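You operate a simulated robot arm through the tools that you are given. There is no shell and no other tool.

You run a simulated robot arm. Do the job below in one go: nothing can be reset, and whatever is moved stays where it is left.

## Task
Square up the white paper stack on the jog table.
Fine: stack on the tray, tray tilted, jog switch on till the edges are even; then switch off, tray level, stack back where it lay; leave the other stacks.

It is judged by the outcome, as a careful person would: the job done as asked, and still so three seconds after it is handed in. It fails if anything else is knocked over, pushed out of place, dropped, spilled or broken.

## Robot
A 6-joint arm with a four-finger gripper, fixed in place. Base frame: the origin is at the foot of the arm, x ahead of it, y to its left, z up. Units: mm, degrees, N and s.
Its first joint turns from -166.0 to 166.0 degrees. Payload 3.67 kg.
The TCP is the grasp point between the finger pads, 28 mm short of the fingertips. In the tool frame z runs along the fingers and y along their closing line. The gripper opens to 112 mm. The gripper's body begins 73 mm behind the TCP.
Orientation is told as [roll, pitch, yaw] about the base's x, y, z axes, in that order, counted from this pose: with the fingers straight down and closing along the base's y, the tool's x points along the base's -x, its y along +y and its z along -z.

## Interface
- The arm moves only by the tool servo_tool. Its argument "deltas" is a list of rows, each a list of 2 entries, a list of its own where there are three numbers: the shift along the tool's x, y, z in m, then the turn, a rotation vector about the tool's x, y, z in degrees. In form: [[[x, y, z], [wx, wy, wz]], ...]. A call has 1 to 20 rows; each row shifts and turns the commanded pose from where the row before left it, along the tool's axes as they then stand. "hand" is the closure, from 0 (fully open) to 1 (shut), set as the call begins (left out, the last holds). Each row takes 0.2 s and may step no farther than 50 mm and 8.6 degrees from the row before; otherwise, or with a gripper value out of range, the whole call is refused. A pose out of reach is approached as far as the arm can. The call stops where the force on the tool passes 90 N (or 10 N more than at its start, if that is more) or the arm is blocked; 0.2 s more then pass. Each finger halts on what it meets, pressing with about 39 N; the grip force reading is that of the motor and also rises with nothing between the fingers. The clock runs only during rows and for 0.2 s after the last one: add rows that do not move to give the fingers time. It gives the time, the measured TCP pose, the force on the tool (base axes), the opening and the grip force at its end, in the units of the frame above (readings bear some noise), with the torque about the TCP (base axes, N m) and any sound that the robot's microphone picked up.
- Cameras (640 x 400 px; columns grow to the right, rows downward): "scene" is fixed at [403.2, -650.5, 1426.5]; the picture's right is [0.94, -0.35, 0.00], its down [-0.14, -0.38, -0.91] and it looks along [0.32, 0.86, -0.40] (base axes); focal length 370 px, centre (320, 200). "wrist" rides on the gripper at [60, -18, -104] in the tool frame; the picture's right is [0.29, 0.96, 0.00], its down [-0.80, 0.24, -0.55] and it looks along [-0.53, 0.16, 0.83] (tool axes); focal length 234 px, centre (320, 200). There is no depth. A picture from a camera that has moved, and an enlarged one, comes with that camera's place and axes in the base frame and with its lens.
- camera(camera): a new picture of that camera. The clock stands still meanwhile.
- zoom(camera, box): a new picture of the part [left, top, right, bottom] of that camera's present view, enlarged. The clock stands still meanwhile.
- hand_in(): hands the job in; it is judged then, once.

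Places have to be worked out from the pictures, the camera data and where the tool is seen. Open the gripper and draw the arm clear of the work before you hand the job in, unless the task says otherwise.

The tools are called as a command line: name --argument value ..., lists and objects as JSON in quotes. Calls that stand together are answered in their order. servo_tool: Moves the arm, as the interface text tells. Its arguments: {"type":"object","properties":{"deltas":{"type":"array"},"hand":{"type":"number"}},"required":["deltas"]} The other tools are called the same way: camera (camera) takes a picture; zoom (camera, box) takes an enlarged picture of a part of a camera's view; hand_in () hands the job in.

At the start:

```text
time_s: 0.0
tool_pos: [464.2, 232.3, 1115.2]
tcp_rot: [0.0, 0.0, 0.0]
contact_force: [-0.7, 0.1, -0.6]
torque: [-0.04, 0.03, -0.03]
grip_width: 112.1
finger_force: 0.1
```

scene: 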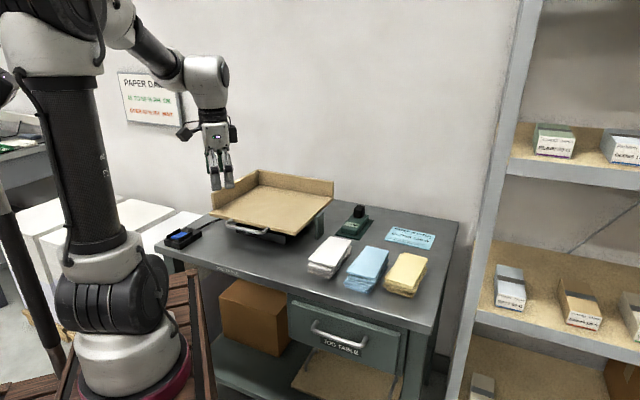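
wrist: 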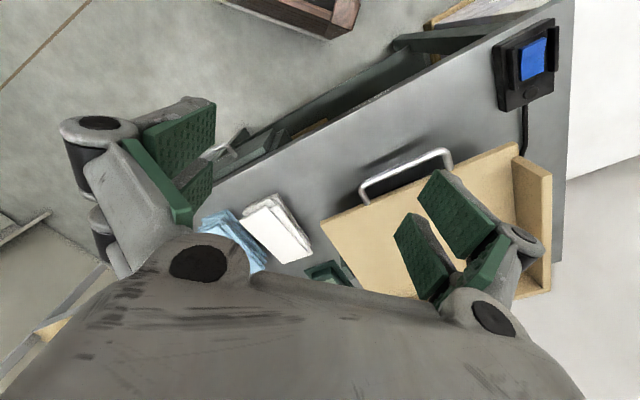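

I'll look closely at the scene before moving: the stacks, tray, switch and signs.

zoom --camera "scene" --box '[150, 150, 350, 275]'

zoom --camera "scene" --box '[290, 190, 450, 290]'

zoom --camera "scene" --box '[100, 60, 200, 130]'

zoom --camera "wrist" --box '[180, 0, 580, 300]'

```text
3.20 times, centred on (250, 212) of scene
camera zoom: at [403.2, -650.5, 1426.5], right [0.94, -0.35, 0.0], down [-0.14, -0.38, -0.91], along [0.32, 0.86, -0.4], focal length 1182 px, centre (544, 160)
```

zoom: 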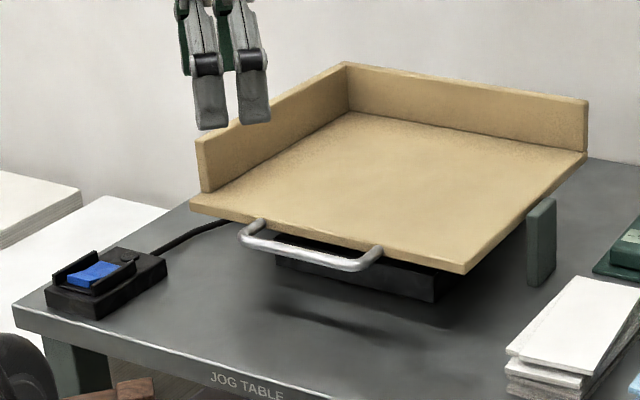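

```text
4.00 times, centred on (370, 240) of scene
camera zoom: at [403.2, -650.5, 1426.5], right [0.94, -0.35, 0.0], down [-0.14, -0.38, -0.91], along [0.32, 0.86, -0.4], focal length 1478 px, centre (120, 40)
```

zoom: 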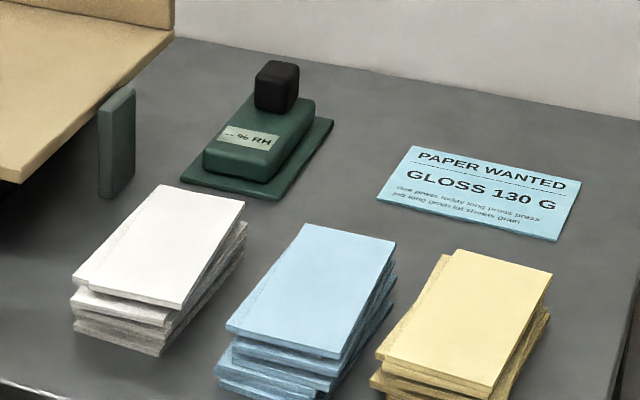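

```text
5.71 times, centred on (150, 95) of scene
camera zoom: at [403.2, -650.5, 1426.5], right [0.94, -0.35, 0.0], down [-0.14, -0.38, -0.91], along [0.32, 0.86, -0.4], focal length 2111 px, centre (1291, 800)
```

zoom: 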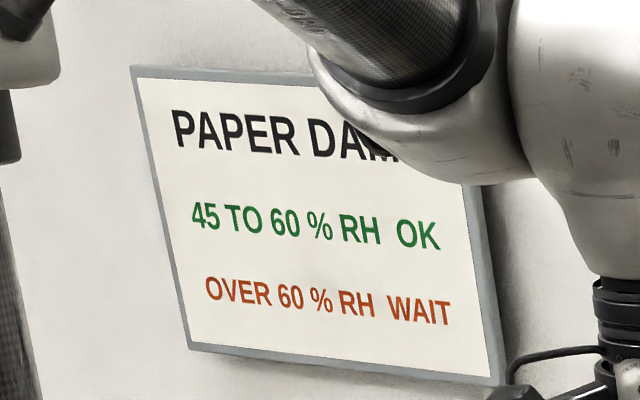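

```text
1.33 times, centred on (380, 150) of wrist
camera zoom: at [403.6, 215.7, 1219.8], right [-0.29, 0.96, 0.0], down [0.8, 0.24, 0.55], along [0.53, 0.16, -0.83], focal length 312 px, centre (240, 267)
```

zoom: 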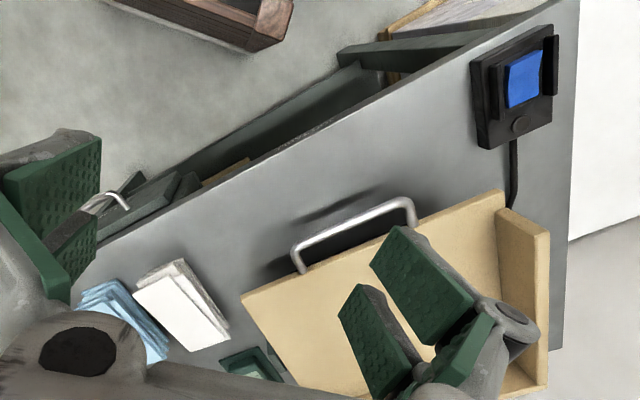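

The meter reads "-- % RH" and there is a job card; I'll enlarge both, and the tray's pivot area.

zoom --camera "scene" --box '[384, 224, 440, 252]'

zoom --camera "scene" --box '[335, 202, 375, 242]'

zoom --camera "scene" --box '[225, 215, 335, 275]'

zoom --camera "scene" --box '[155, 220, 215, 258]'

zoom --camera "scene" --box '[300, 230, 360, 285]'

zoom --camera "scene" --box '[200, 260, 460, 400]'

```text
11.43 times, centred on (412, 238) of scene
camera zoom: at [403.2, -650.5, 1426.5], right [0.94, -0.35, 0.0], down [-0.14, -0.38, -0.91], along [0.32, 0.86, -0.4], focal length 4222 px, centre (-731, -234)
```

zoom: 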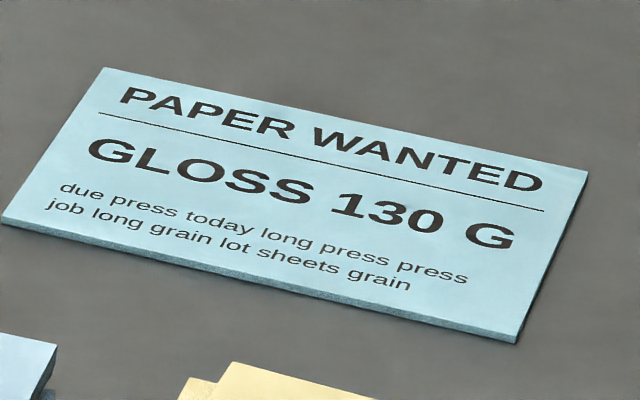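

```text
10.00 times, centred on (355, 222) of scene
camera zoom: at [403.2, -650.5, 1426.5], right [0.94, -0.35, 0.0], down [-0.14, -0.38, -0.91], along [0.32, 0.86, -0.4], focal length 3695 px, centre (-30, -20)
```

zoom: 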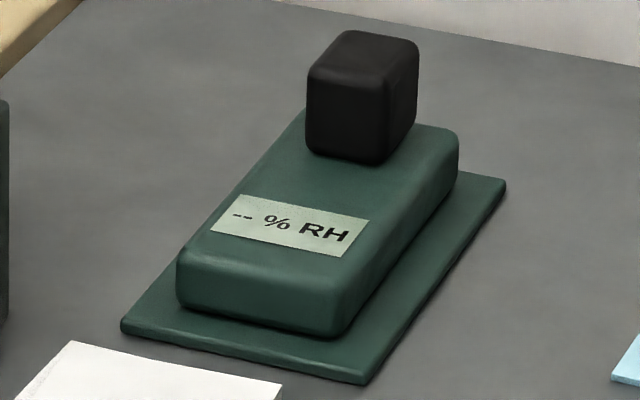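

```text
5.82 times, centred on (280, 245) of scene
camera zoom: at [403.2, -650.5, 1426.5], right [0.94, -0.35, 0.0], down [-0.14, -0.38, -0.91], along [0.32, 0.86, -0.4], focal length 2150 px, centre (553, -62)
```

zoom: 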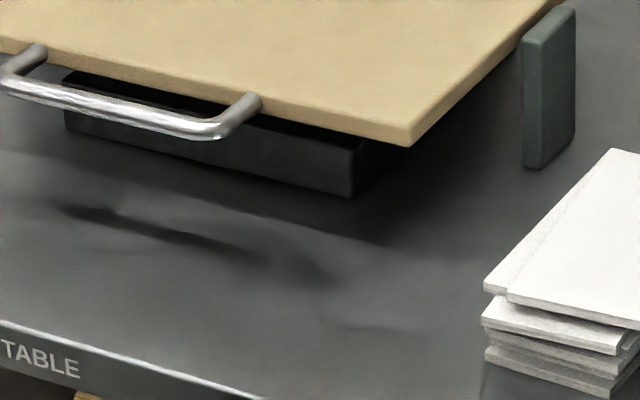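

```text
10.53 times, centred on (185, 239) of scene
camera zoom: at [403.2, -650.5, 1426.5], right [0.94, -0.35, 0.0], down [-0.14, -0.38, -0.91], along [0.32, 0.86, -0.4], focal length 3889 px, centre (1741, -210)
```

zoom: 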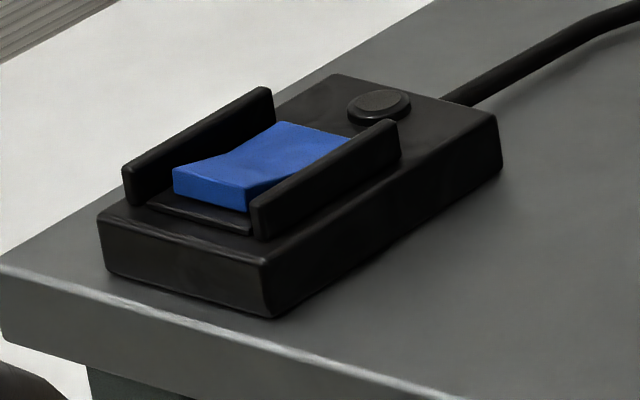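

```text
7.27 times, centred on (330, 258) of scene
camera zoom: at [403.2, -650.5, 1426.5], right [0.94, -0.35, 0.0], down [-0.14, -0.38, -0.91], along [0.32, 0.86, -0.4], focal length 2687 px, centre (247, -218)
```

zoom: 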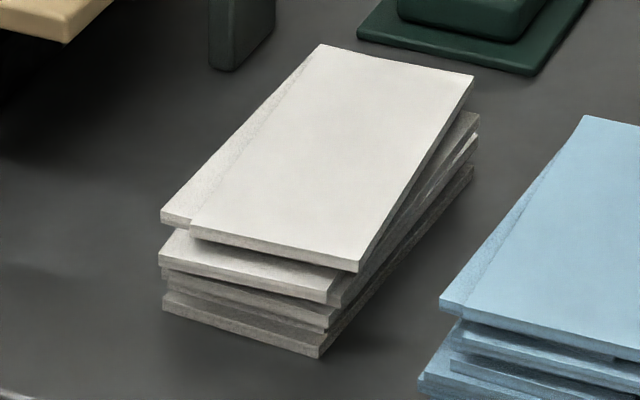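

```text
2.46 times, centred on (330, 330) of scene
camera zoom: at [403.2, -650.5, 1426.5], right [0.94, -0.35, 0.0], down [-0.14, -0.38, -0.91], along [0.32, 0.86, -0.4], focal length 909 px, centre (295, -120)
```

zoom: 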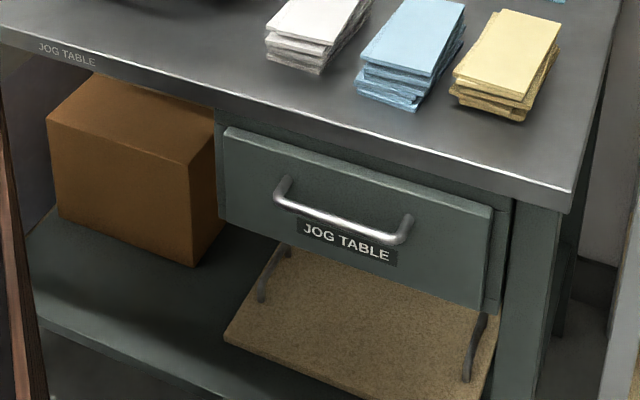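

The table reads as roughly z≈800, the white stack's top centre near (740, 240), long axis at about 49°. I move over to it at height and yaw +43° so that the wrist camera looks straight at it.

servo_tool --deltas '[[[-0.0404, -0.0238, 0.013], [0, 0, 0]], [[-0.0404, -0.0238, 0.013], [0, 0, 0]], [[-0.0404, -0.0238, 0.013], [0, 0, 0]], [[-0.0404, -0.0238, 0.013], [0, 0, 0]], [[-0.0404, -0.0238, 0.013], [0, 0, 0]], [[0, 0, 0], [0, 0, -8.6]], [[0, 0, 0], [0, 0, -8.6]], [[0, 0, 0], [0, 0, -8.6]], [[0, 0, 0], [0, 0, -8.6]], [[0, 0, 0], [0, 0, -8.6]], [[0, 0, 0], [0, 0, 0]]]' --hand 0

camera --camera "wrist"

camera --camera "scene"

```text
time_s: 2.4
tool_pos: [666.3, 115.8, 1049.6]
tcp_rot: [-0.1, 0.0, 43.1]
contact_force: [0.0, 0.1, -0.3]
torque: [-0.02, 0.02, -0.01]
grip_width: 111.8
finger_force: 0.1
```

```text
taken
camera wrist: at [634.4, 61.2, 1155.4], right [-0.86, 0.5, 0.0], down [0.42, 0.72, 0.55], along [0.28, 0.48, -0.83], focal length 234 px, centre (320, 200)
```

wrist: 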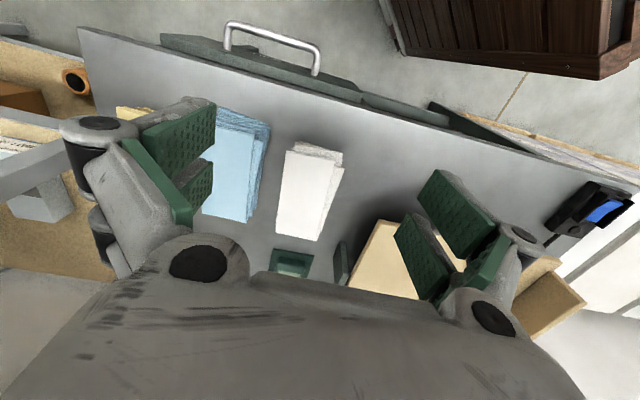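

```text
taken
```

scene: 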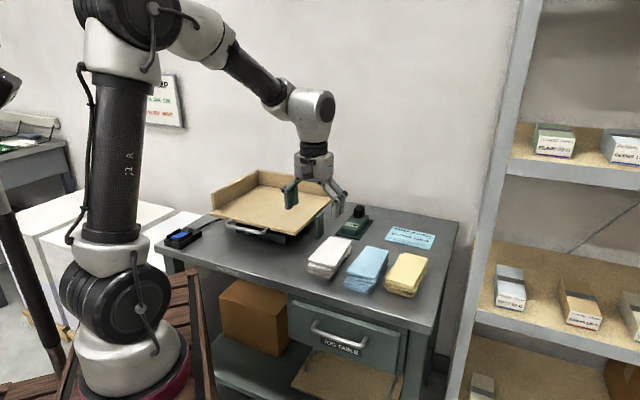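

The stack is now seen well aligned between the fingers. I zoom on it, the tray edge/upright plate and the switch.

zoom --camera "wrist" --box '[250, 120, 378, 250]'

zoom --camera "scene" --box '[295, 225, 375, 285]'

zoom --camera "wrist" --box '[540, 160, 640, 260]'

```text
3.08 times, centred on (314, 185) of wrist
camera zoom: at [634.4, 61.2, 1155.4], right [-0.86, 0.5, 0.0], down [0.42, 0.72, 0.55], along [0.28, 0.48, -0.83], focal length 720 px, centre (338, 246)
```

zoom: 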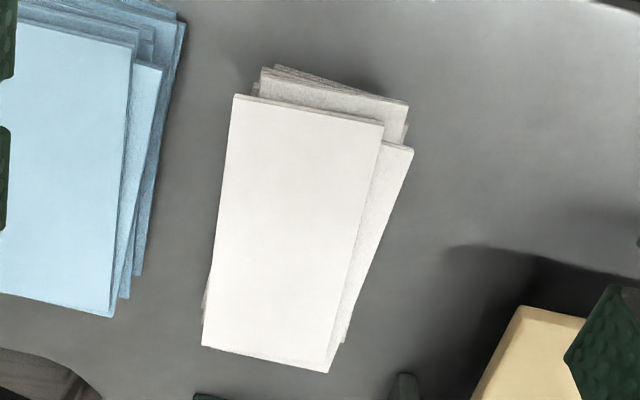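

```text
6.67 times, centred on (335, 255) of scene
camera zoom: at [403.2, -650.5, 1426.5], right [0.94, -0.35, 0.0], down [-0.14, -0.38, -0.91], along [0.32, 0.86, -0.4], focal length 2463 px, centre (220, -167)
```

zoom: 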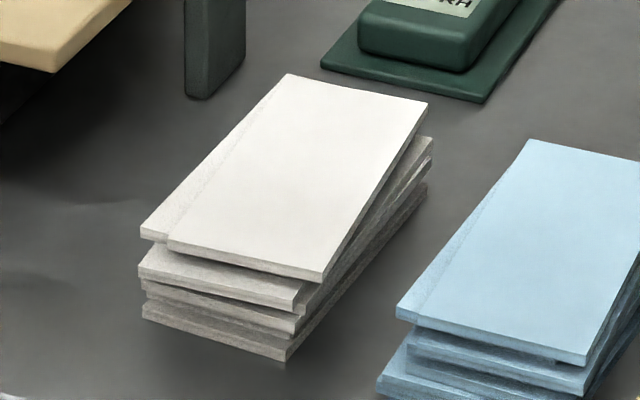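

```text
4.00 times, centred on (590, 210) of wrist
camera zoom: at [634.4, 61.2, 1155.4], right [-0.86, 0.5, 0.0], down [0.42, 0.72, 0.55], along [0.28, 0.48, -0.83], focal length 937 px, centre (-760, 160)
```

zoom: 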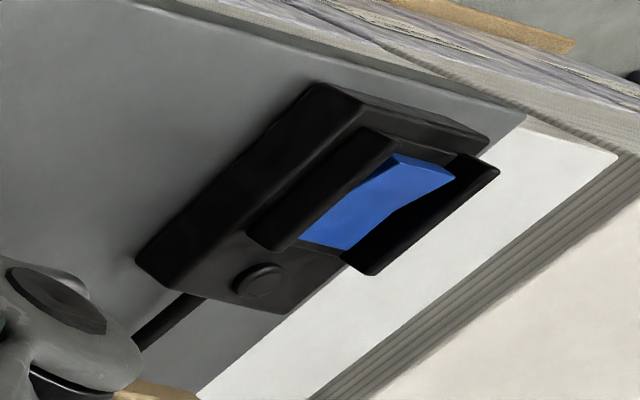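

The stack top is at about z=850 and the table at about z=812; the top sheet's centre is near (760, 225), long axis about 50°. Before touching anything I look at the tray, its handle and pivot from its front, with the tool tilted.

servo_tool --deltas '[[[-0.00225, 0.039, 0.0225], [0, 0, 0]], [[-0.00225, 0.039, 0.0225], [0, 0, 0]], [[-0.00225, 0.039, 0.0225], [0, 0, 0]], [[-0.00225, 0.039, 0.0225], [0, 0, 0]], [[0, 0, 0], [0, -7, 0]], [[0, 0, 0], [0, -7, 0]], [[0, 0, 0], [0, -7, 0]], [[0, 0, 0], [0, -7, 0]], [[0, 0, 0], [0, 0, 0]]]'

camera --camera "wrist"

camera --camera "scene"

```text
time_s: 4.4
tool_pos: [577.8, 237.4, 973.1]
tcp_rot: [-0.2, -26.1, 43.0]
contact_force: [-0.2, -0.4, -1.2]
torque: [0.0, -0.01, 0.0]
grip_width: 111.8
finger_force: 0.0
out of reach, approached as far as the arm can: row 8
```

```text
taken
camera wrist: at [517.2, 157.7, 1042.9], right [-0.84, 0.53, -0.13], down [0.18, 0.5, 0.85], along [0.51, 0.69, -0.51], focal length 234 px, centre (320, 200)
```

wrist: 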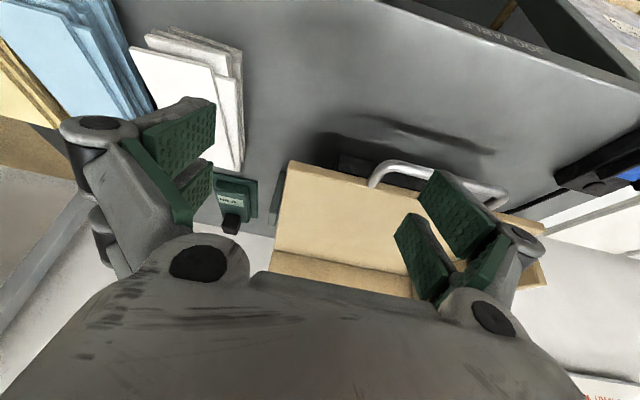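

```text
taken
```

scene: 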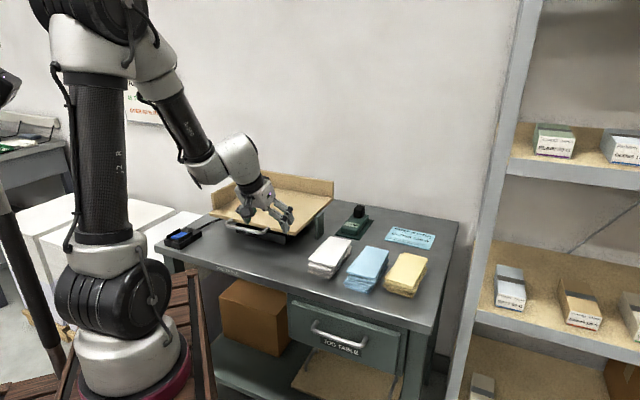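

I zoom into the area under the tray and around the upright plate.

zoom --camera "wrist" --box '[230, 110, 560, 290]'

zoom --camera "wrist" --box '[120, 10, 300, 240]'

zoom --camera "scene" --box '[220, 200, 340, 270]'

```text
1.94 times, centred on (395, 200) of wrist
camera zoom: at [517.2, 157.7, 1042.9], right [-0.84, 0.53, -0.13], down [0.18, 0.5, 0.85], along [0.51, 0.69, -0.51], focal length 454 px, centre (174, 200)
```

zoom: 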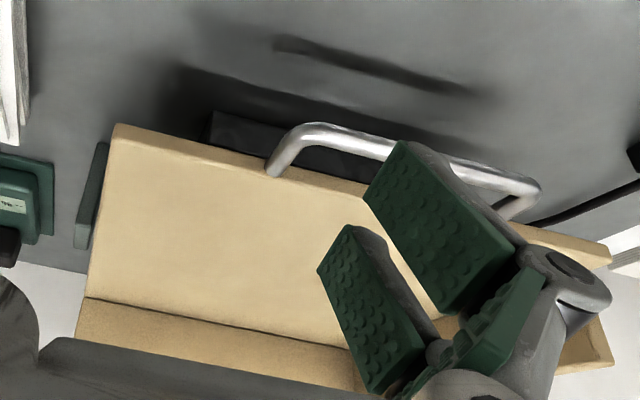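

```text
1.74 times, centred on (210, 125) of wrist
camera zoom: at [517.2, 157.7, 1042.9], right [-0.84, 0.53, -0.13], down [0.18, 0.5, 0.85], along [0.51, 0.69, -0.51], focal length 407 px, centre (511, 330)
```

zoom: 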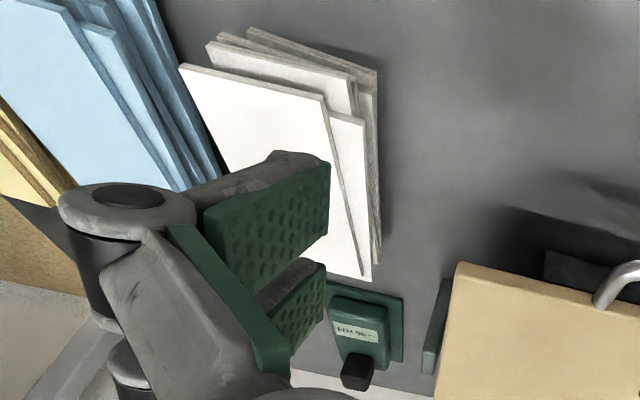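

```text
5.33 times, centred on (280, 235) of scene
camera zoom: at [403.2, -650.5, 1426.5], right [0.94, -0.35, 0.0], down [-0.14, -0.38, -0.91], along [0.32, 0.86, -0.4], focal length 1970 px, centre (533, 13)
```

zoom: 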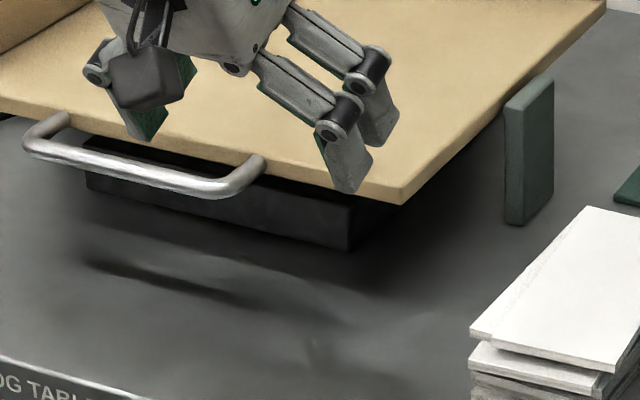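

The tray has a front handle, left and back walls, and sits on a jogger base. I untilt the tool now and read the pose before going to the stack.

servo_tool --deltas '[[[0, 0, 0], [0, 7, 0]], [[0, 0, 0], [0, 7, 0]], [[0, 0, 0], [0, 7, 0]], [[0, 0, 0], [0, 7, 0]], [[0, 0, 0], [0, 0, 0]]]'

```text
time_s: 5.6
tool_pos: [577.9, 237.5, 975.7]
tcp_rot: [0.1, 0.1, 43.0]
contact_force: [-0.4, 0.3, 0.0]
torque: [-0.01, 0.03, -0.05]
grip_width: 112.0
finger_force: 0.0
```

Pose is vertical at (578, 237, 976). Next I go over the stack centre at about (760, 225) with TCP z≈910 and yaw 45°, to look straight between the fingers.

servo_tool --deltas '[[[-0.0249, -0.02666, 0.0], [0, 0, 0]], [[-0.0249, -0.02666, 0.0], [0, 0, 0]], [[-0.0249, -0.02666, 0.0], [0, 0, 0]], [[-0.0249, -0.02666, 0.0], [0, 0, 0]], [[-0.0249, -0.02666, 0.02], [0, 0, -2]], [[0, 0, 0.02], [0, 0, 0]], [[0, 0, 0.025], [0, 0, 0]], [[0, 0, 0], [0, 0, 0]]]'

camera --camera "wrist"

camera --camera "scene"

zoom --camera "scene" --box '[295, 205, 375, 285]'

```text
time_s: 7.4
tool_pos: [759.6, 225.2, 908.6]
tcp_rot: [0.0, 0.0, 45.0]
contact_force: [0.4, -0.1, 1.0]
torque: [0.01, -0.01, 0.02]
grip_width: 112.0
finger_force: 0.1
```

```text
taken
camera wrist: at [729.7, 171.9, 1013.4], right [-0.88, 0.47, 0.0], down [0.39, 0.73, 0.55], along [0.26, 0.49, -0.83], focal length 234 px, centre (320, 200)
```

wrist: 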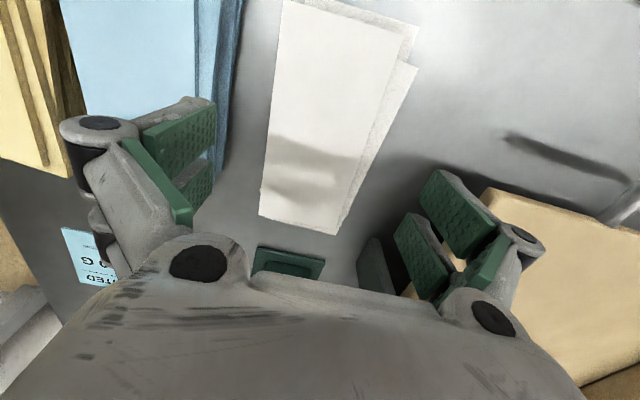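

```text
taken
```

scene: 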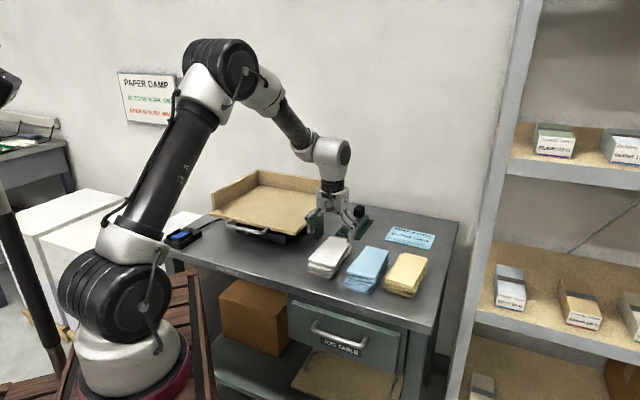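

```text
5.00 times, centred on (335, 245) of scene
camera zoom: at [403.2, -650.5, 1426.5], right [0.94, -0.35, 0.0], down [-0.14, -0.38, -0.91], along [0.32, 0.86, -0.4], focal length 1847 px, centre (245, -25)
```

zoom: 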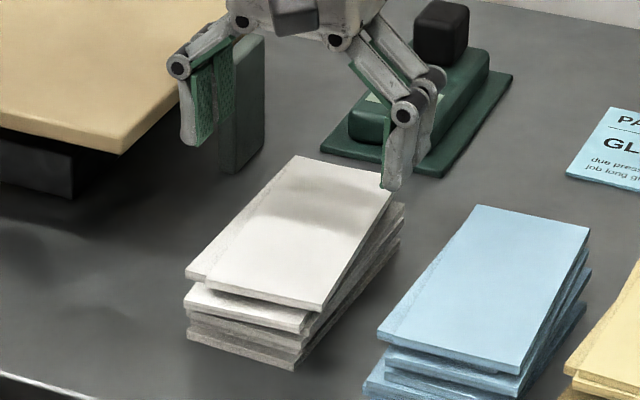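

Wrist view puts the stack's envelope at about -37…+44 mm across the grip, with the blue stack's edge some 70 mm off, so I narrow the opening slightly (~102 mm) and lower to just above the top for a check.

servo_tool --deltas '[[[0, 0, 0.008], [0, 0, 0]], [[0, 0, 0.008], [0, 0, 0]], [[0, 0, 0], [0, 0, 0]]]' --hand 0.09

zoom --camera "wrist" --box '[100, 0, 520, 260]'

zoom --camera "scene" --box '[295, 215, 375, 285]'

```text
time_s: 8.2
tool_pos: [760.9, 225.5, 893.0]
tcp_rot: [0.0, 0.0, 44.9]
contact_force: [0.2, 0.9, -0.3]
torque: [-0.03, -0.03, -0.01]
grip_width: 101.8
finger_force: 0.1
```

```text
1.52 times, centred on (310, 130) of wrist
camera zoom: at [730.0, 171.4, 997.9], right [-0.88, 0.47, 0.0], down [0.39, 0.73, 0.55], along [0.26, 0.49, -0.83], focal length 357 px, centre (335, 307)
```

zoom: 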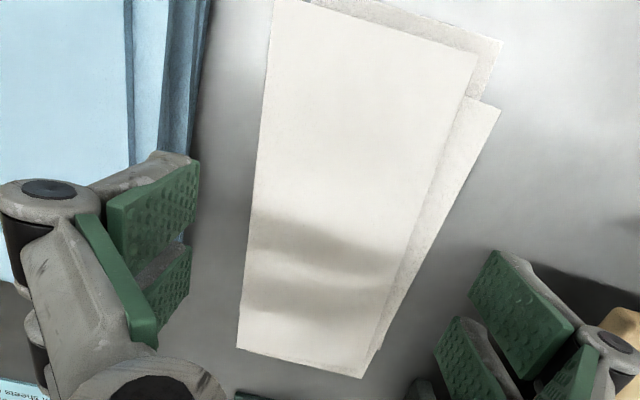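

```text
5.71 times, centred on (335, 250) of scene
camera zoom: at [403.2, -650.5, 1426.5], right [0.94, -0.35, 0.0], down [-0.14, -0.38, -0.91], along [0.32, 0.86, -0.4], focal length 2111 px, centre (234, -86)
```

zoom: 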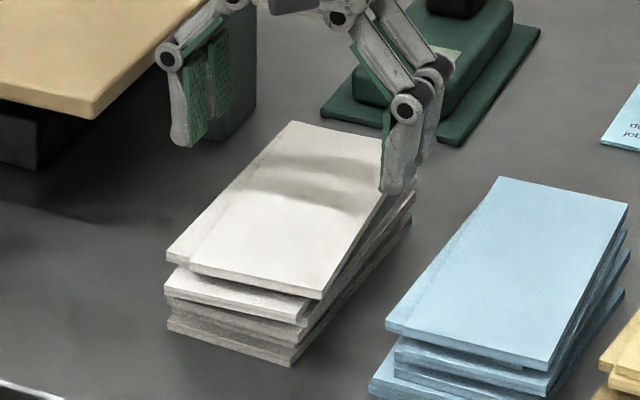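

Fingers clear the stack on both sides (about 5–14 mm) and also the blue stack. I lower straight down with the same opening, stopping above the table to check.

servo_tool --deltas '[[[0, 0, 0.01], [0, 0, 0]], [[0, 0, 0.01], [0, 0, 0]], [[0, 0, 0.01], [0, 0, 0]], [[0, 0, 0.01], [0, 0, 0]], [[0, 0, 0], [0, 0, 0]]]'

zoom --camera "wrist" --box '[100, 0, 520, 260]'

zoom --camera "scene" --box '[295, 215, 375, 285]'

```text
time_s: 9.4
tool_pos: [760.2, 225.2, 852.0]
tcp_rot: [0.0, 0.0, 45.0]
contact_force: [0.3, -0.2, -0.2]
torque: [-0.01, -0.01, 0.02]
grip_width: 101.9
finger_force: 0.0
```

```text
1.52 times, centred on (310, 130) of wrist
camera zoom: at [729.9, 171.3, 958.0], right [-0.88, 0.47, 0.0], down [0.39, 0.73, 0.55], along [0.26, 0.49, -0.83], focal length 357 px, centre (335, 307)
```

zoom: 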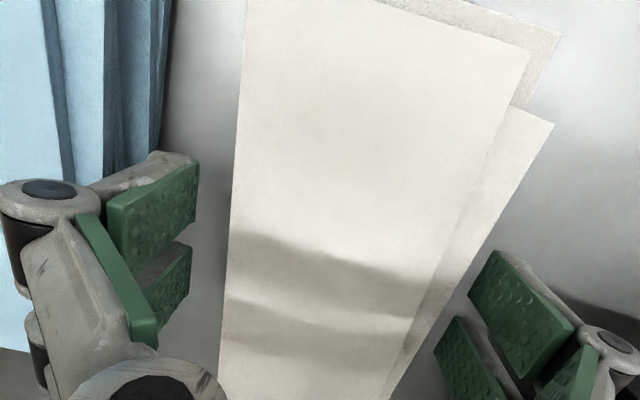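

```text
5.71 times, centred on (335, 250) of scene
camera zoom: at [403.2, -650.5, 1426.5], right [0.94, -0.35, 0.0], down [-0.14, -0.38, -0.91], along [0.32, 0.86, -0.4], focal length 2111 px, centre (234, -86)
```

zoom: 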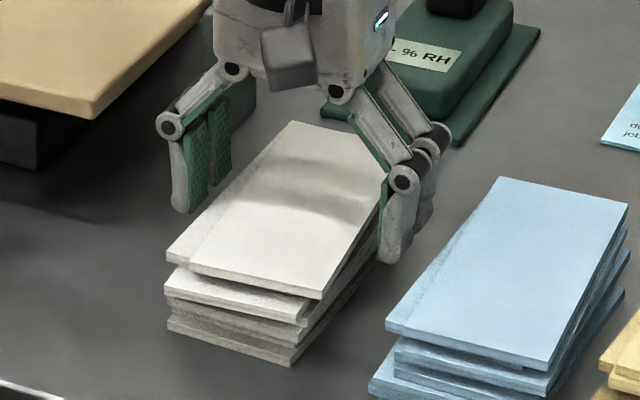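

The fingers straddle the stack with nothing touched. I go down the last bit carefully, then begin closing in small steps.

servo_tool --deltas '[[[0, 0, 0.004], [0, 0, 0]], [[0, 0, 0.003], [0, 0, 0]], [[0, 0, 0], [0, 0, 0]]]'

zoom --camera "scene" --box '[305, 225, 365, 285]'

```text
time_s: 10.2
tool_pos: [758.8, 225.8, 845.7]
tcp_rot: [0.0, -0.1, 45.0]
contact_force: [-0.1, 0.5, 0.6]
torque: [0.0, 0.04, 0.01]
grip_width: 102.3
finger_force: 0.0
```

```text
6.67 times, centred on (335, 255) of scene
camera zoom: at [403.2, -650.5, 1426.5], right [0.94, -0.35, 0.0], down [-0.14, -0.38, -0.91], along [0.32, 0.86, -0.4], focal length 2463 px, centre (220, -167)
```

zoom: 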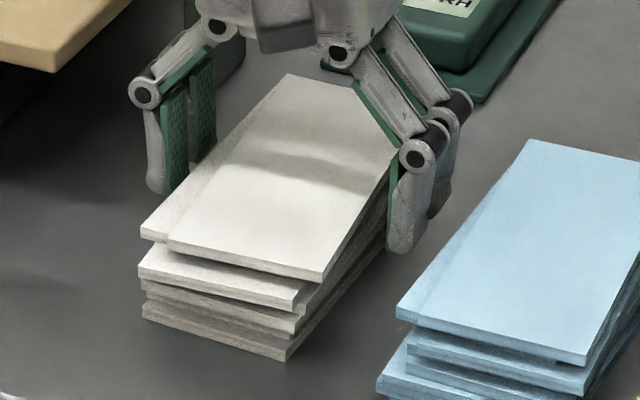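

Fingertips look to be about 6–8 mm above the table; I go down 3 mm more and watch the force.

servo_tool --deltas '[[[0, 0, 0.0015], [0, 0, 0]], [[0, 0, 0.0015], [0, 0, 0]], [[0, 0, 0], [0, 0, 0]]]'

servo_tool --deltas '[[[0, 0, 0], [0, 0, 0]], [[0, 0, 0], [0, 0, 0]]]' --hand 0.17

zoom --camera "scene" --box '[305, 225, 365, 285]'

zoom --camera "wrist" --box '[100, 0, 520, 260]'

```text
time_s: 11.0
tool_pos: [759.7, 225.4, 843.4]
tcp_rot: [0.0, 0.0, 45.0]
contact_force: [-0.1, 0.5, -0.5]
torque: [-0.01, -0.01, -0.04]
grip_width: 101.9
finger_force: 0.0
```

```text
time_s: 11.6
tool_pos: [760.7, 224.5, 842.8]
tcp_rot: [0.0, 0.0, 45.0]
contact_force: [0.2, 0.6, 0.9]
torque: [0.0, -0.02, 0.02]
grip_width: 92.8
finger_force: 0.1
```

```text
6.67 times, centred on (335, 255) of scene
camera zoom: at [403.2, -650.5, 1426.5], right [0.94, -0.35, 0.0], down [-0.14, -0.38, -0.91], along [0.32, 0.86, -0.4], focal length 2463 px, centre (220, -167)
```

zoom: 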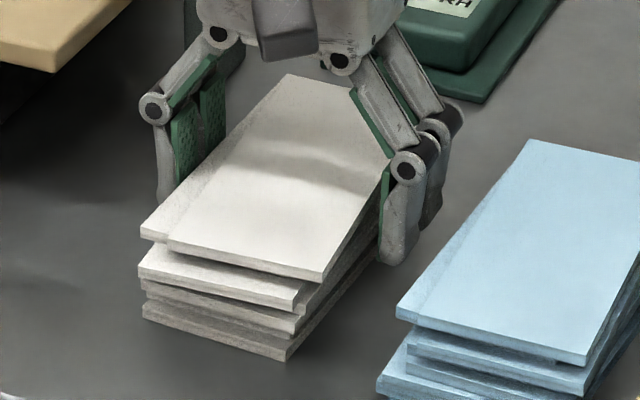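

```text
1.52 times, centred on (310, 130) of wrist
camera zoom: at [730.1, 170.6, 948.4], right [-0.88, 0.47, 0.0], down [0.39, 0.73, 0.55], along [0.26, 0.49, -0.83], focal length 357 px, centre (335, 307)
```

zoom: 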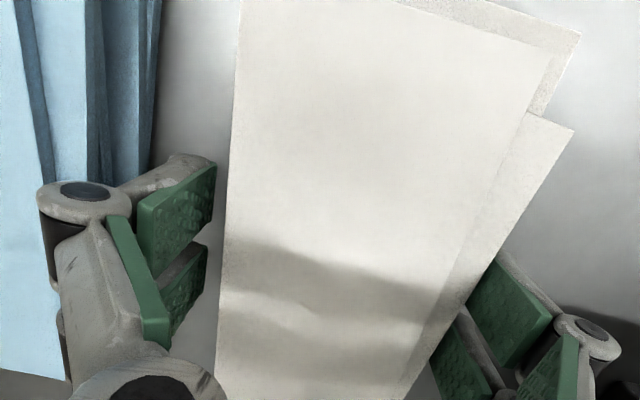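

Opening is 93 mm with no contact yet; I keep closing in small steps, watching grip width and force.

servo_tool --deltas '[[[0, 0, 0], [0, 0, 0]], [[0, 0, 0], [0, 0, 0]]]' --hand 0.22

servo_tool --deltas '[[[0, 0, 0], [0, 0, 0]], [[0, 0, 0], [0, 0, 0]]]' --hand 0.26

zoom --camera "scene" --box '[305, 225, 365, 285]'

zoom --camera "wrist" --box '[100, 0, 520, 260]'

```text
time_s: 12.2
tool_pos: [760.4, 225.0, 842.8]
tcp_rot: [0.1, 0.0, 45.0]
contact_force: [-0.2, -0.4, -0.6]
torque: [0.02, 0.0, -0.02]
grip_width: 87.4
finger_force: 0.1
```

```text
time_s: 12.8
tool_pos: [759.9, 224.8, 842.2]
tcp_rot: [-0.1, -0.1, 45.0]
contact_force: [1.4, 0.5, 0.0]
torque: [0.0, 0.02, 0.01]
grip_width: 83.1
finger_force: 0.1
```

```text
6.67 times, centred on (335, 255) of scene
camera zoom: at [403.2, -650.5, 1426.5], right [0.94, -0.35, 0.0], down [-0.14, -0.38, -0.91], along [0.32, 0.86, -0.4], focal length 2463 px, centre (220, -167)
```

zoom: 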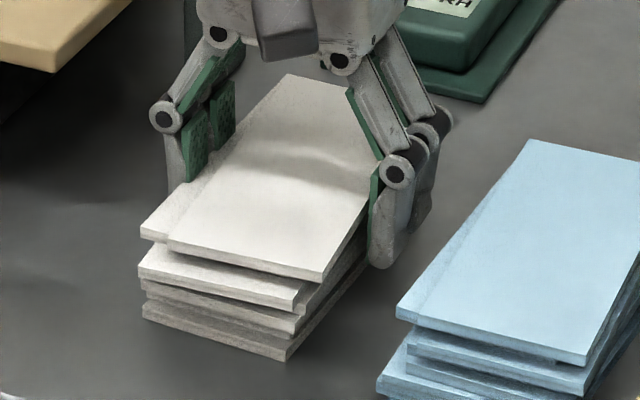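

```text
1.52 times, centred on (310, 130) of wrist
camera zoom: at [730.1, 170.6, 948.4], right [-0.88, 0.47, 0.0], down [0.39, 0.73, 0.55], along [0.26, 0.49, -0.83], focal length 357 px, centre (335, 307)
```

zoom: 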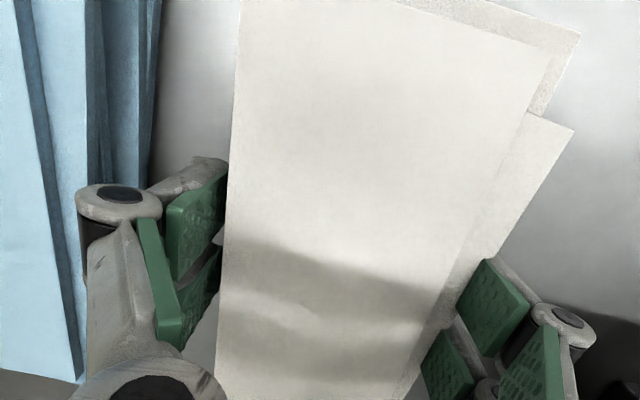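

Still no contact at 83 mm. I continue closing gradually.

servo_tool --deltas '[[[0, 0, 0], [0, 0, 0]], [[0, 0, 0], [0, 0, 0]]]' --hand 0.29

servo_tool --deltas '[[[0, 0, 0], [0, 0, 0]], [[0, 0, 0], [0, 0, 0]]]' --hand 0.32

zoom --camera "scene" --box '[305, 225, 365, 285]'

zoom --camera "wrist" --box '[100, 0, 520, 260]'

```text
time_s: 13.4
tool_pos: [760.1, 225.2, 844.2]
tcp_rot: [0.0, 0.0, 45.0]
contact_force: [0.3, 0.6, 0.9]
torque: [0.01, 0.02, -0.01]
grip_width: 79.6
finger_force: 0.0
```

```text
time_s: 14.0
tool_pos: [759.6, 224.1, 842.3]
tcp_rot: [0.0, 0.0, 45.0]
contact_force: [-2.0, 0.4, 0.9]
torque: [0.05, 0.03, -0.08]
grip_width: 77.1
finger_force: 1.3
```

```text
6.67 times, centred on (335, 255) of scene
camera zoom: at [403.2, -650.5, 1426.5], right [0.94, -0.35, 0.0], down [-0.14, -0.38, -0.91], along [0.32, 0.86, -0.4], focal length 2463 px, centre (220, -167)
```

zoom: 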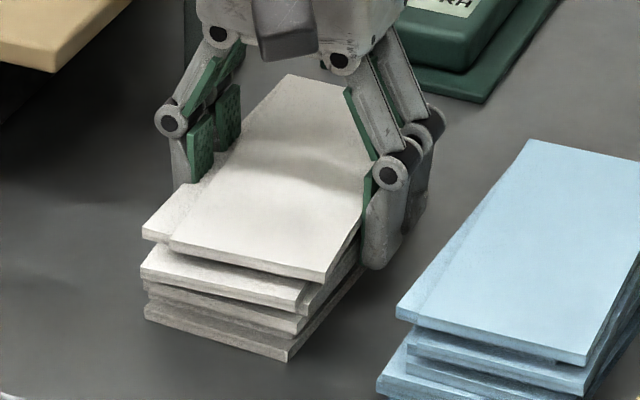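

```text
1.52 times, centred on (310, 130) of wrist
camera zoom: at [730.1, 170.7, 948.5], right [-0.88, 0.47, 0.0], down [0.39, 0.73, 0.55], along [0.26, 0.49, -0.83], focal length 357 px, centre (335, 307)
```

zoom: 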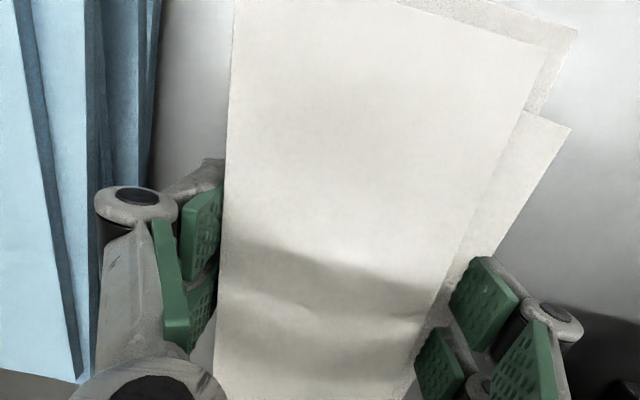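

Contact began near 78 mm and the stack shifted barely 1 mm. I close further to grip it.

servo_tool --deltas '[[[0, 0, 0], [0, 0, 0]], [[0, 0, 0], [0, 0, 0]]]' --hand 0.35

servo_tool --deltas '[[[0, 0, 0], [0, 0, 0]], [[0, 0, 0], [0, 0, 0]]]' --hand 0.4

zoom --camera "scene" --box '[305, 225, 365, 285]'

zoom --camera "wrist" --box '[100, 0, 520, 260]'

```text
time_s: 14.6
tool_pos: [760.3, 224.6, 843.5]
tcp_rot: [0.0, 0.0, 45.0]
contact_force: [-0.3, 1.0, 1.2]
torque: [0.11, 0.01, -0.01]
grip_width: 74.1
finger_force: 1.5
```

```text
time_s: 15.2
tool_pos: [760.3, 224.3, 843.6]
tcp_rot: [0.0, 0.0, 45.0]
contact_force: [-0.9, 0.0, 2.4]
torque: [-0.07, 0.09, 0.08]
grip_width: 69.7
finger_force: 39.4
```

```text
6.67 times, centred on (335, 255) of scene
camera zoom: at [403.2, -650.5, 1426.5], right [0.94, -0.35, 0.0], down [-0.14, -0.38, -0.91], along [0.32, 0.86, -0.4], focal length 2463 px, centre (220, -167)
```

zoom: 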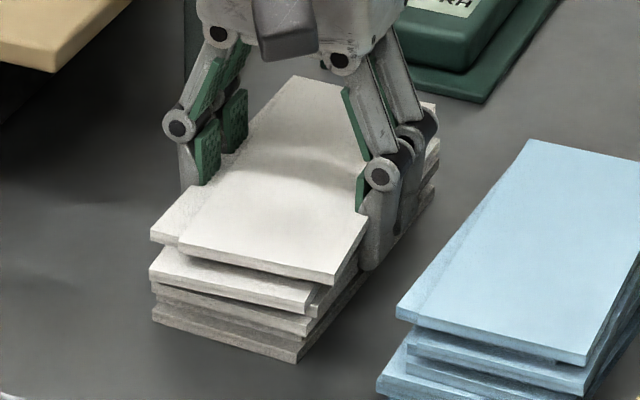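

```text
1.52 times, centred on (310, 130) of wrist
camera zoom: at [730.1, 170.5, 948.5], right [-0.88, 0.47, 0.0], down [0.39, 0.73, 0.55], along [0.26, 0.49, -0.83], focal length 357 px, centre (335, 307)
```

zoom: 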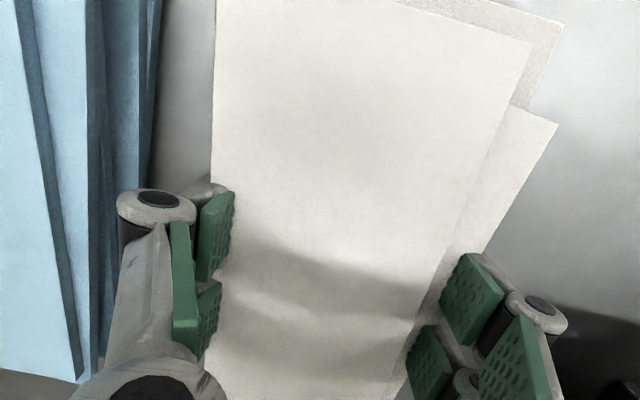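

Gripped firmly at 69.7 mm with 39 N; the whole stack slid about 4.7 mm toward the blue as it centred, so its original centre was about (757, 228) at yaw 44–45°. I lift it and check it holds.

servo_tool --deltas '[[[0, 0, -0.005], [0, 0, 0]], [[0, 0, -0.01], [0, 0, 0]], [[0, 0, -0.015], [0, 0, 0]], [[0, 0, -0.02], [0, 0, 0]], [[0, 0, 0], [0, 0, 0]]]' --hand 0.45

camera --camera "scene"

zoom --camera "scene" --box '[285, 195, 375, 285]'

```text
time_s: 16.4
tool_pos: [759.8, 225.0, 892.7]
tcp_rot: [0.0, 0.1, 45.0]
contact_force: [0.1, -0.1, -4.0]
torque: [0.01, 0.02, -0.02]
grip_width: 69.9
finger_force: 38.6
```

```text
taken
```

scene: 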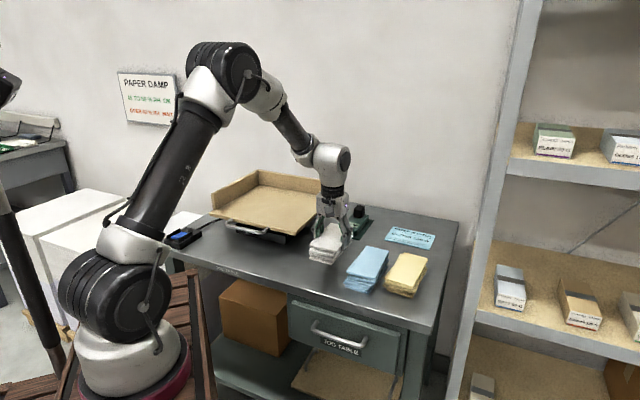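

```text
4.44 times, centred on (330, 240) of scene
camera zoom: at [403.2, -650.5, 1426.5], right [0.94, -0.35, 0.0], down [-0.14, -0.38, -0.91], along [0.32, 0.86, -0.4], focal length 1642 px, centre (276, 22)
```

zoom: 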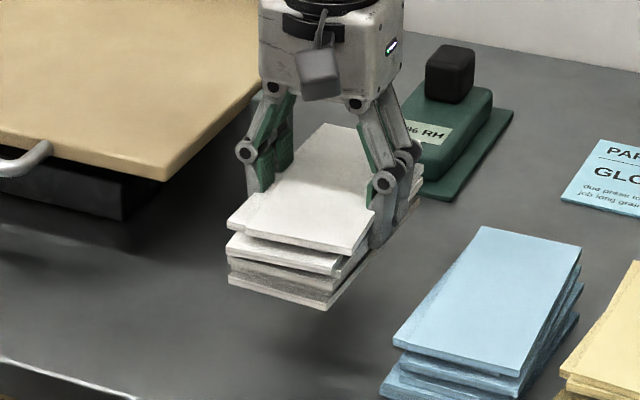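

The lift is clean (≈0.4 kg, stack acting as one). I raise to z≈1000 and carry it over the tray to about (641, 617), keeping yaw 45°.

servo_tool --deltas '[[[0, 0, -0.027], [0, 0, 0]], [[0, 0, -0.027], [0, 0, 0]], [[0, 0, -0.027], [0, 0, 0]], [[0, 0, -0.027], [0, 0, 0]], [[-0.01608, 0.0301, 0], [0, 0, 0]], [[-0.01608, 0.0301, 0], [0, 0, 0]], [[-0.01608, 0.0301, 0], [0, 0, 0]], [[-0.01608, 0.0301, 0], [0, 0, 0]], [[-0.01608, 0.0301, 0], [0, 0, 0]], [[-0.01608, 0.0301, 0], [0, 0, 0]], [[-0.01608, 0.0301, 0], [0, 0, 0]], [[-0.01608, 0.0301, 0], [0, 0, 0]], [[-0.01608, 0.0301, 0], [0, 0, 0]], [[-0.01608, 0.0301, 0], [0, 0, 0]], [[-0.01608, 0.0301, 0], [0, 0, 0]], [[-0.01608, 0.0301, 0], [0, 0, 0]], [[0, 0, 0], [0, 0, 0]]]'

camera --camera "scene"

camera --camera "wrist"

zoom --camera "scene" --box '[190, 150, 350, 260]'

```text
time_s: 20.0
tool_pos: [638.0, 606.7, 1000.1]
tcp_rot: [0.0, 0.0, 45.0]
contact_force: [0.0, 0.3, -2.9]
torque: [-0.01, 0.02, 0.01]
grip_width: 69.7
finger_force: 38.7
out of reach, approached as far as the arm can: row 16
```

```text
taken
```

scene: 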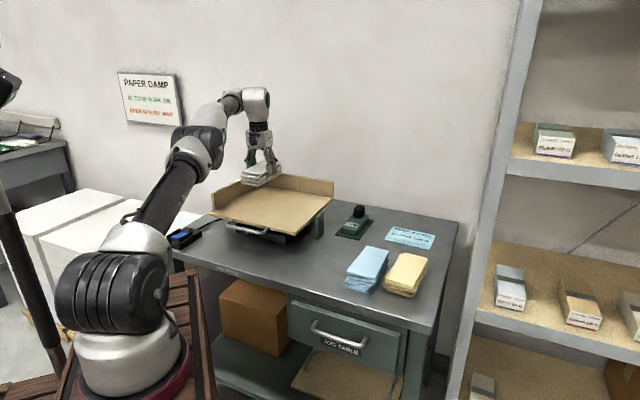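

```text
taken
camera wrist: at [608.1, 552.4, 1104.3], right [-0.88, 0.47, 0.0], down [0.39, 0.73, 0.55], along [0.26, 0.49, -0.83], focal length 234 px, centre (320, 200)
```

wrist: 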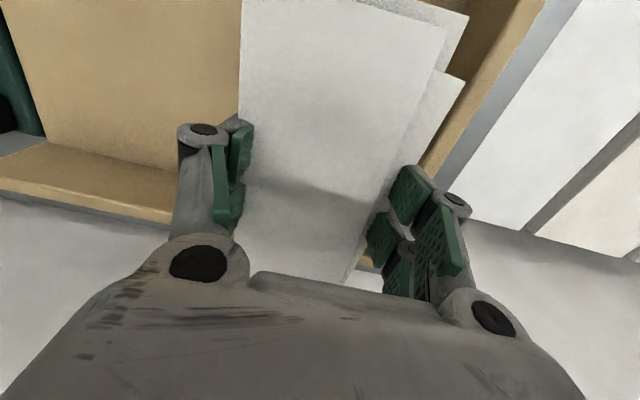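

```text
3.64 times, centred on (270, 205) of scene
camera zoom: at [403.2, -650.5, 1426.5], right [0.94, -0.35, 0.0], down [-0.14, -0.38, -0.91], along [0.32, 0.86, -0.4], focal length 1344 px, centre (502, 182)
```

zoom: 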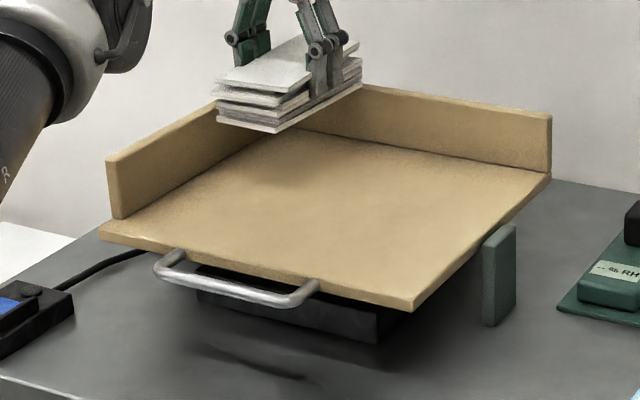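

The arm reached (638, 607), which gives about 12–20 mm to the back wall and about 43 mm to the left wall: suitable. I lower straight down to near the tray floor and check.

servo_tool --deltas '[[[0, 0, 0.02], [0, 0, 0]], [[0, 0, 0.02], [0, 0, 0]], [[0, 0, 0.015], [0, 0, 0]], [[0, 0, 0.01], [0, 0, 0]], [[0, 0, 0], [0, 0, 0]]]'

zoom --camera "scene" --box '[190, 150, 350, 260]'

camera --camera "wrist"

```text
time_s: 21.2
tool_pos: [636.3, 607.4, 934.6]
tcp_rot: [0.0, 0.0, 45.0]
contact_force: [-1.2, 0.0, -3.1]
torque: [-0.04, -0.01, -0.01]
grip_width: 70.1
finger_force: 39.0
```

```text
3.64 times, centred on (270, 205) of scene
camera zoom: at [403.2, -650.5, 1426.5], right [0.94, -0.35, 0.0], down [-0.14, -0.38, -0.91], along [0.32, 0.86, -0.4], focal length 1344 px, centre (502, 182)
```

zoom: 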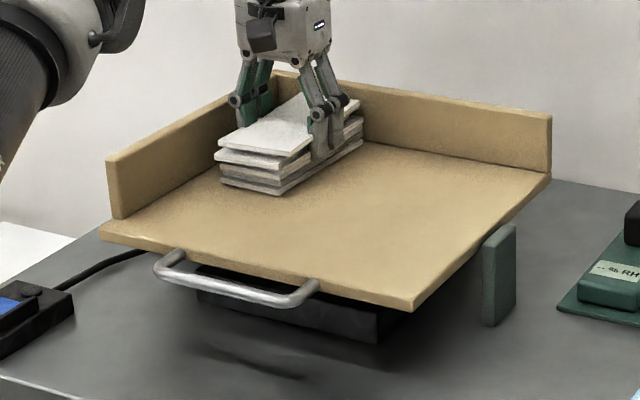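

```text
taken
camera wrist: at [606.2, 553.1, 1039.8], right [-0.88, 0.47, 0.0], down [0.39, 0.73, 0.55], along [0.26, 0.49, -0.83], focal length 234 px, centre (320, 200)
```

wrist: 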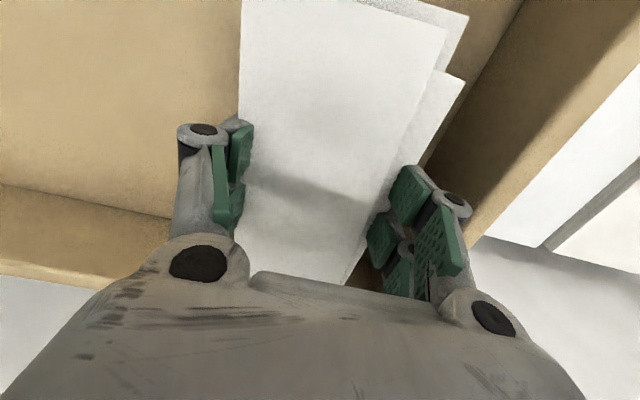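

It is now close above the floor; I lower in small steps watching for the floor's push.

servo_tool --deltas '[[[0, 0, 0.004], [0, 0, 0]], [[0, 0, 0.004], [0, 0, 0]], [[0, 0, 0], [0, 0, 0]]]'

servo_tool --deltas '[[[0, 0, 0.002], [0, 0, 0]], [[0, 0, 0.002], [0, 0, 0]], [[0, 0, 0], [0, 0, 0]]]'

servo_tool --deltas '[[[0, 0, 0.0015], [0, 0, 0]], [[0, 0, 0.0015], [0, 0, 0]], [[0, 0, 0], [0, 0, 0]]]'

```text
time_s: 22.0
tool_pos: [638.1, 608.3, 927.0]
tcp_rot: [0.0, 0.0, 45.0]
contact_force: [1.8, 2.3, 0.6]
torque: [-0.04, 0.18, -0.06]
grip_width: 70.1
finger_force: 39.4
```

```text
time_s: 22.8
tool_pos: [637.4, 608.4, 924.6]
tcp_rot: [0.0, -0.1, 44.9]
contact_force: [5.9, -1.6, 21.1]
torque: [-0.8, 0.53, 0.18]
grip_width: 69.9
finger_force: 39.1
```

```text
time_s: 23.6
tool_pos: [639.0, 609.8, 921.0]
tcp_rot: [0.2, -0.1, 45.0]
contact_force: [13.4, 7.3, 22.8]
torque: [-0.41, 0.29, 0.01]
grip_width: 70.1
finger_force: 38.7
```

Contact came at about z=927 and force built to ~22 N, so I back off 4 mm and look before releasing.

servo_tool --deltas '[[[0, 0, -0.004], [0, 0, 0]], [[0, 0, 0], [0, 0, 0]]]'

zoom --camera "scene" --box '[190, 150, 350, 260]'

camera --camera "wrist"

```text
time_s: 24.2
tool_pos: [635.6, 609.1, 922.2]
tcp_rot: [0.0, 0.3, 45.1]
contact_force: [0.0, 1.0, -3.3]
torque: [-0.02, -0.01, 0.01]
grip_width: 69.8
finger_force: 39.4
```

```text
3.64 times, centred on (270, 205) of scene
camera zoom: at [403.2, -650.5, 1426.5], right [0.94, -0.35, 0.0], down [-0.14, -0.38, -0.91], along [0.32, 0.86, -0.4], focal length 1344 px, centre (502, 182)
```

zoom: 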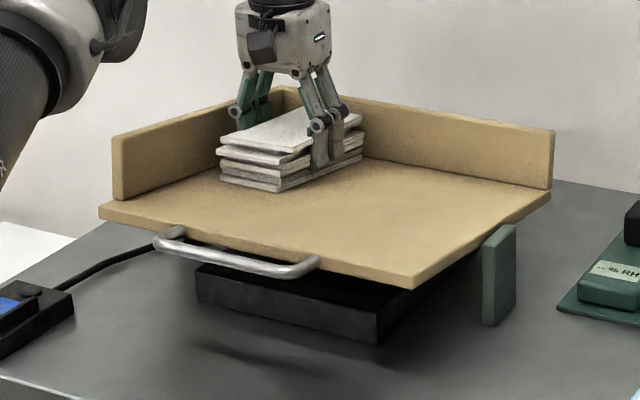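

```text
taken
camera wrist: at [606.2, 555.0, 1027.5], right [-0.88, 0.47, 0.0], down [0.39, 0.73, 0.55], along [0.26, 0.49, -0.83], focal length 234 px, centre (320, 200)
```

wrist: 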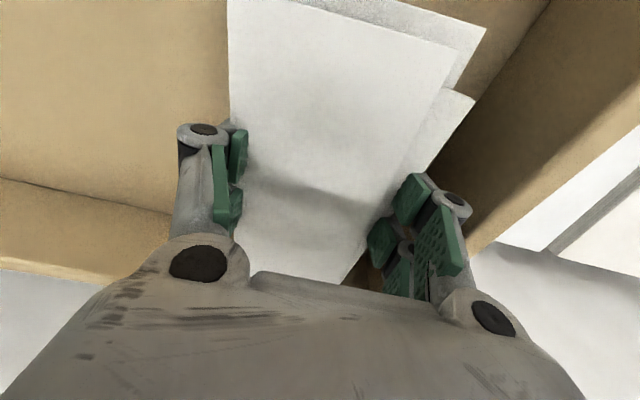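

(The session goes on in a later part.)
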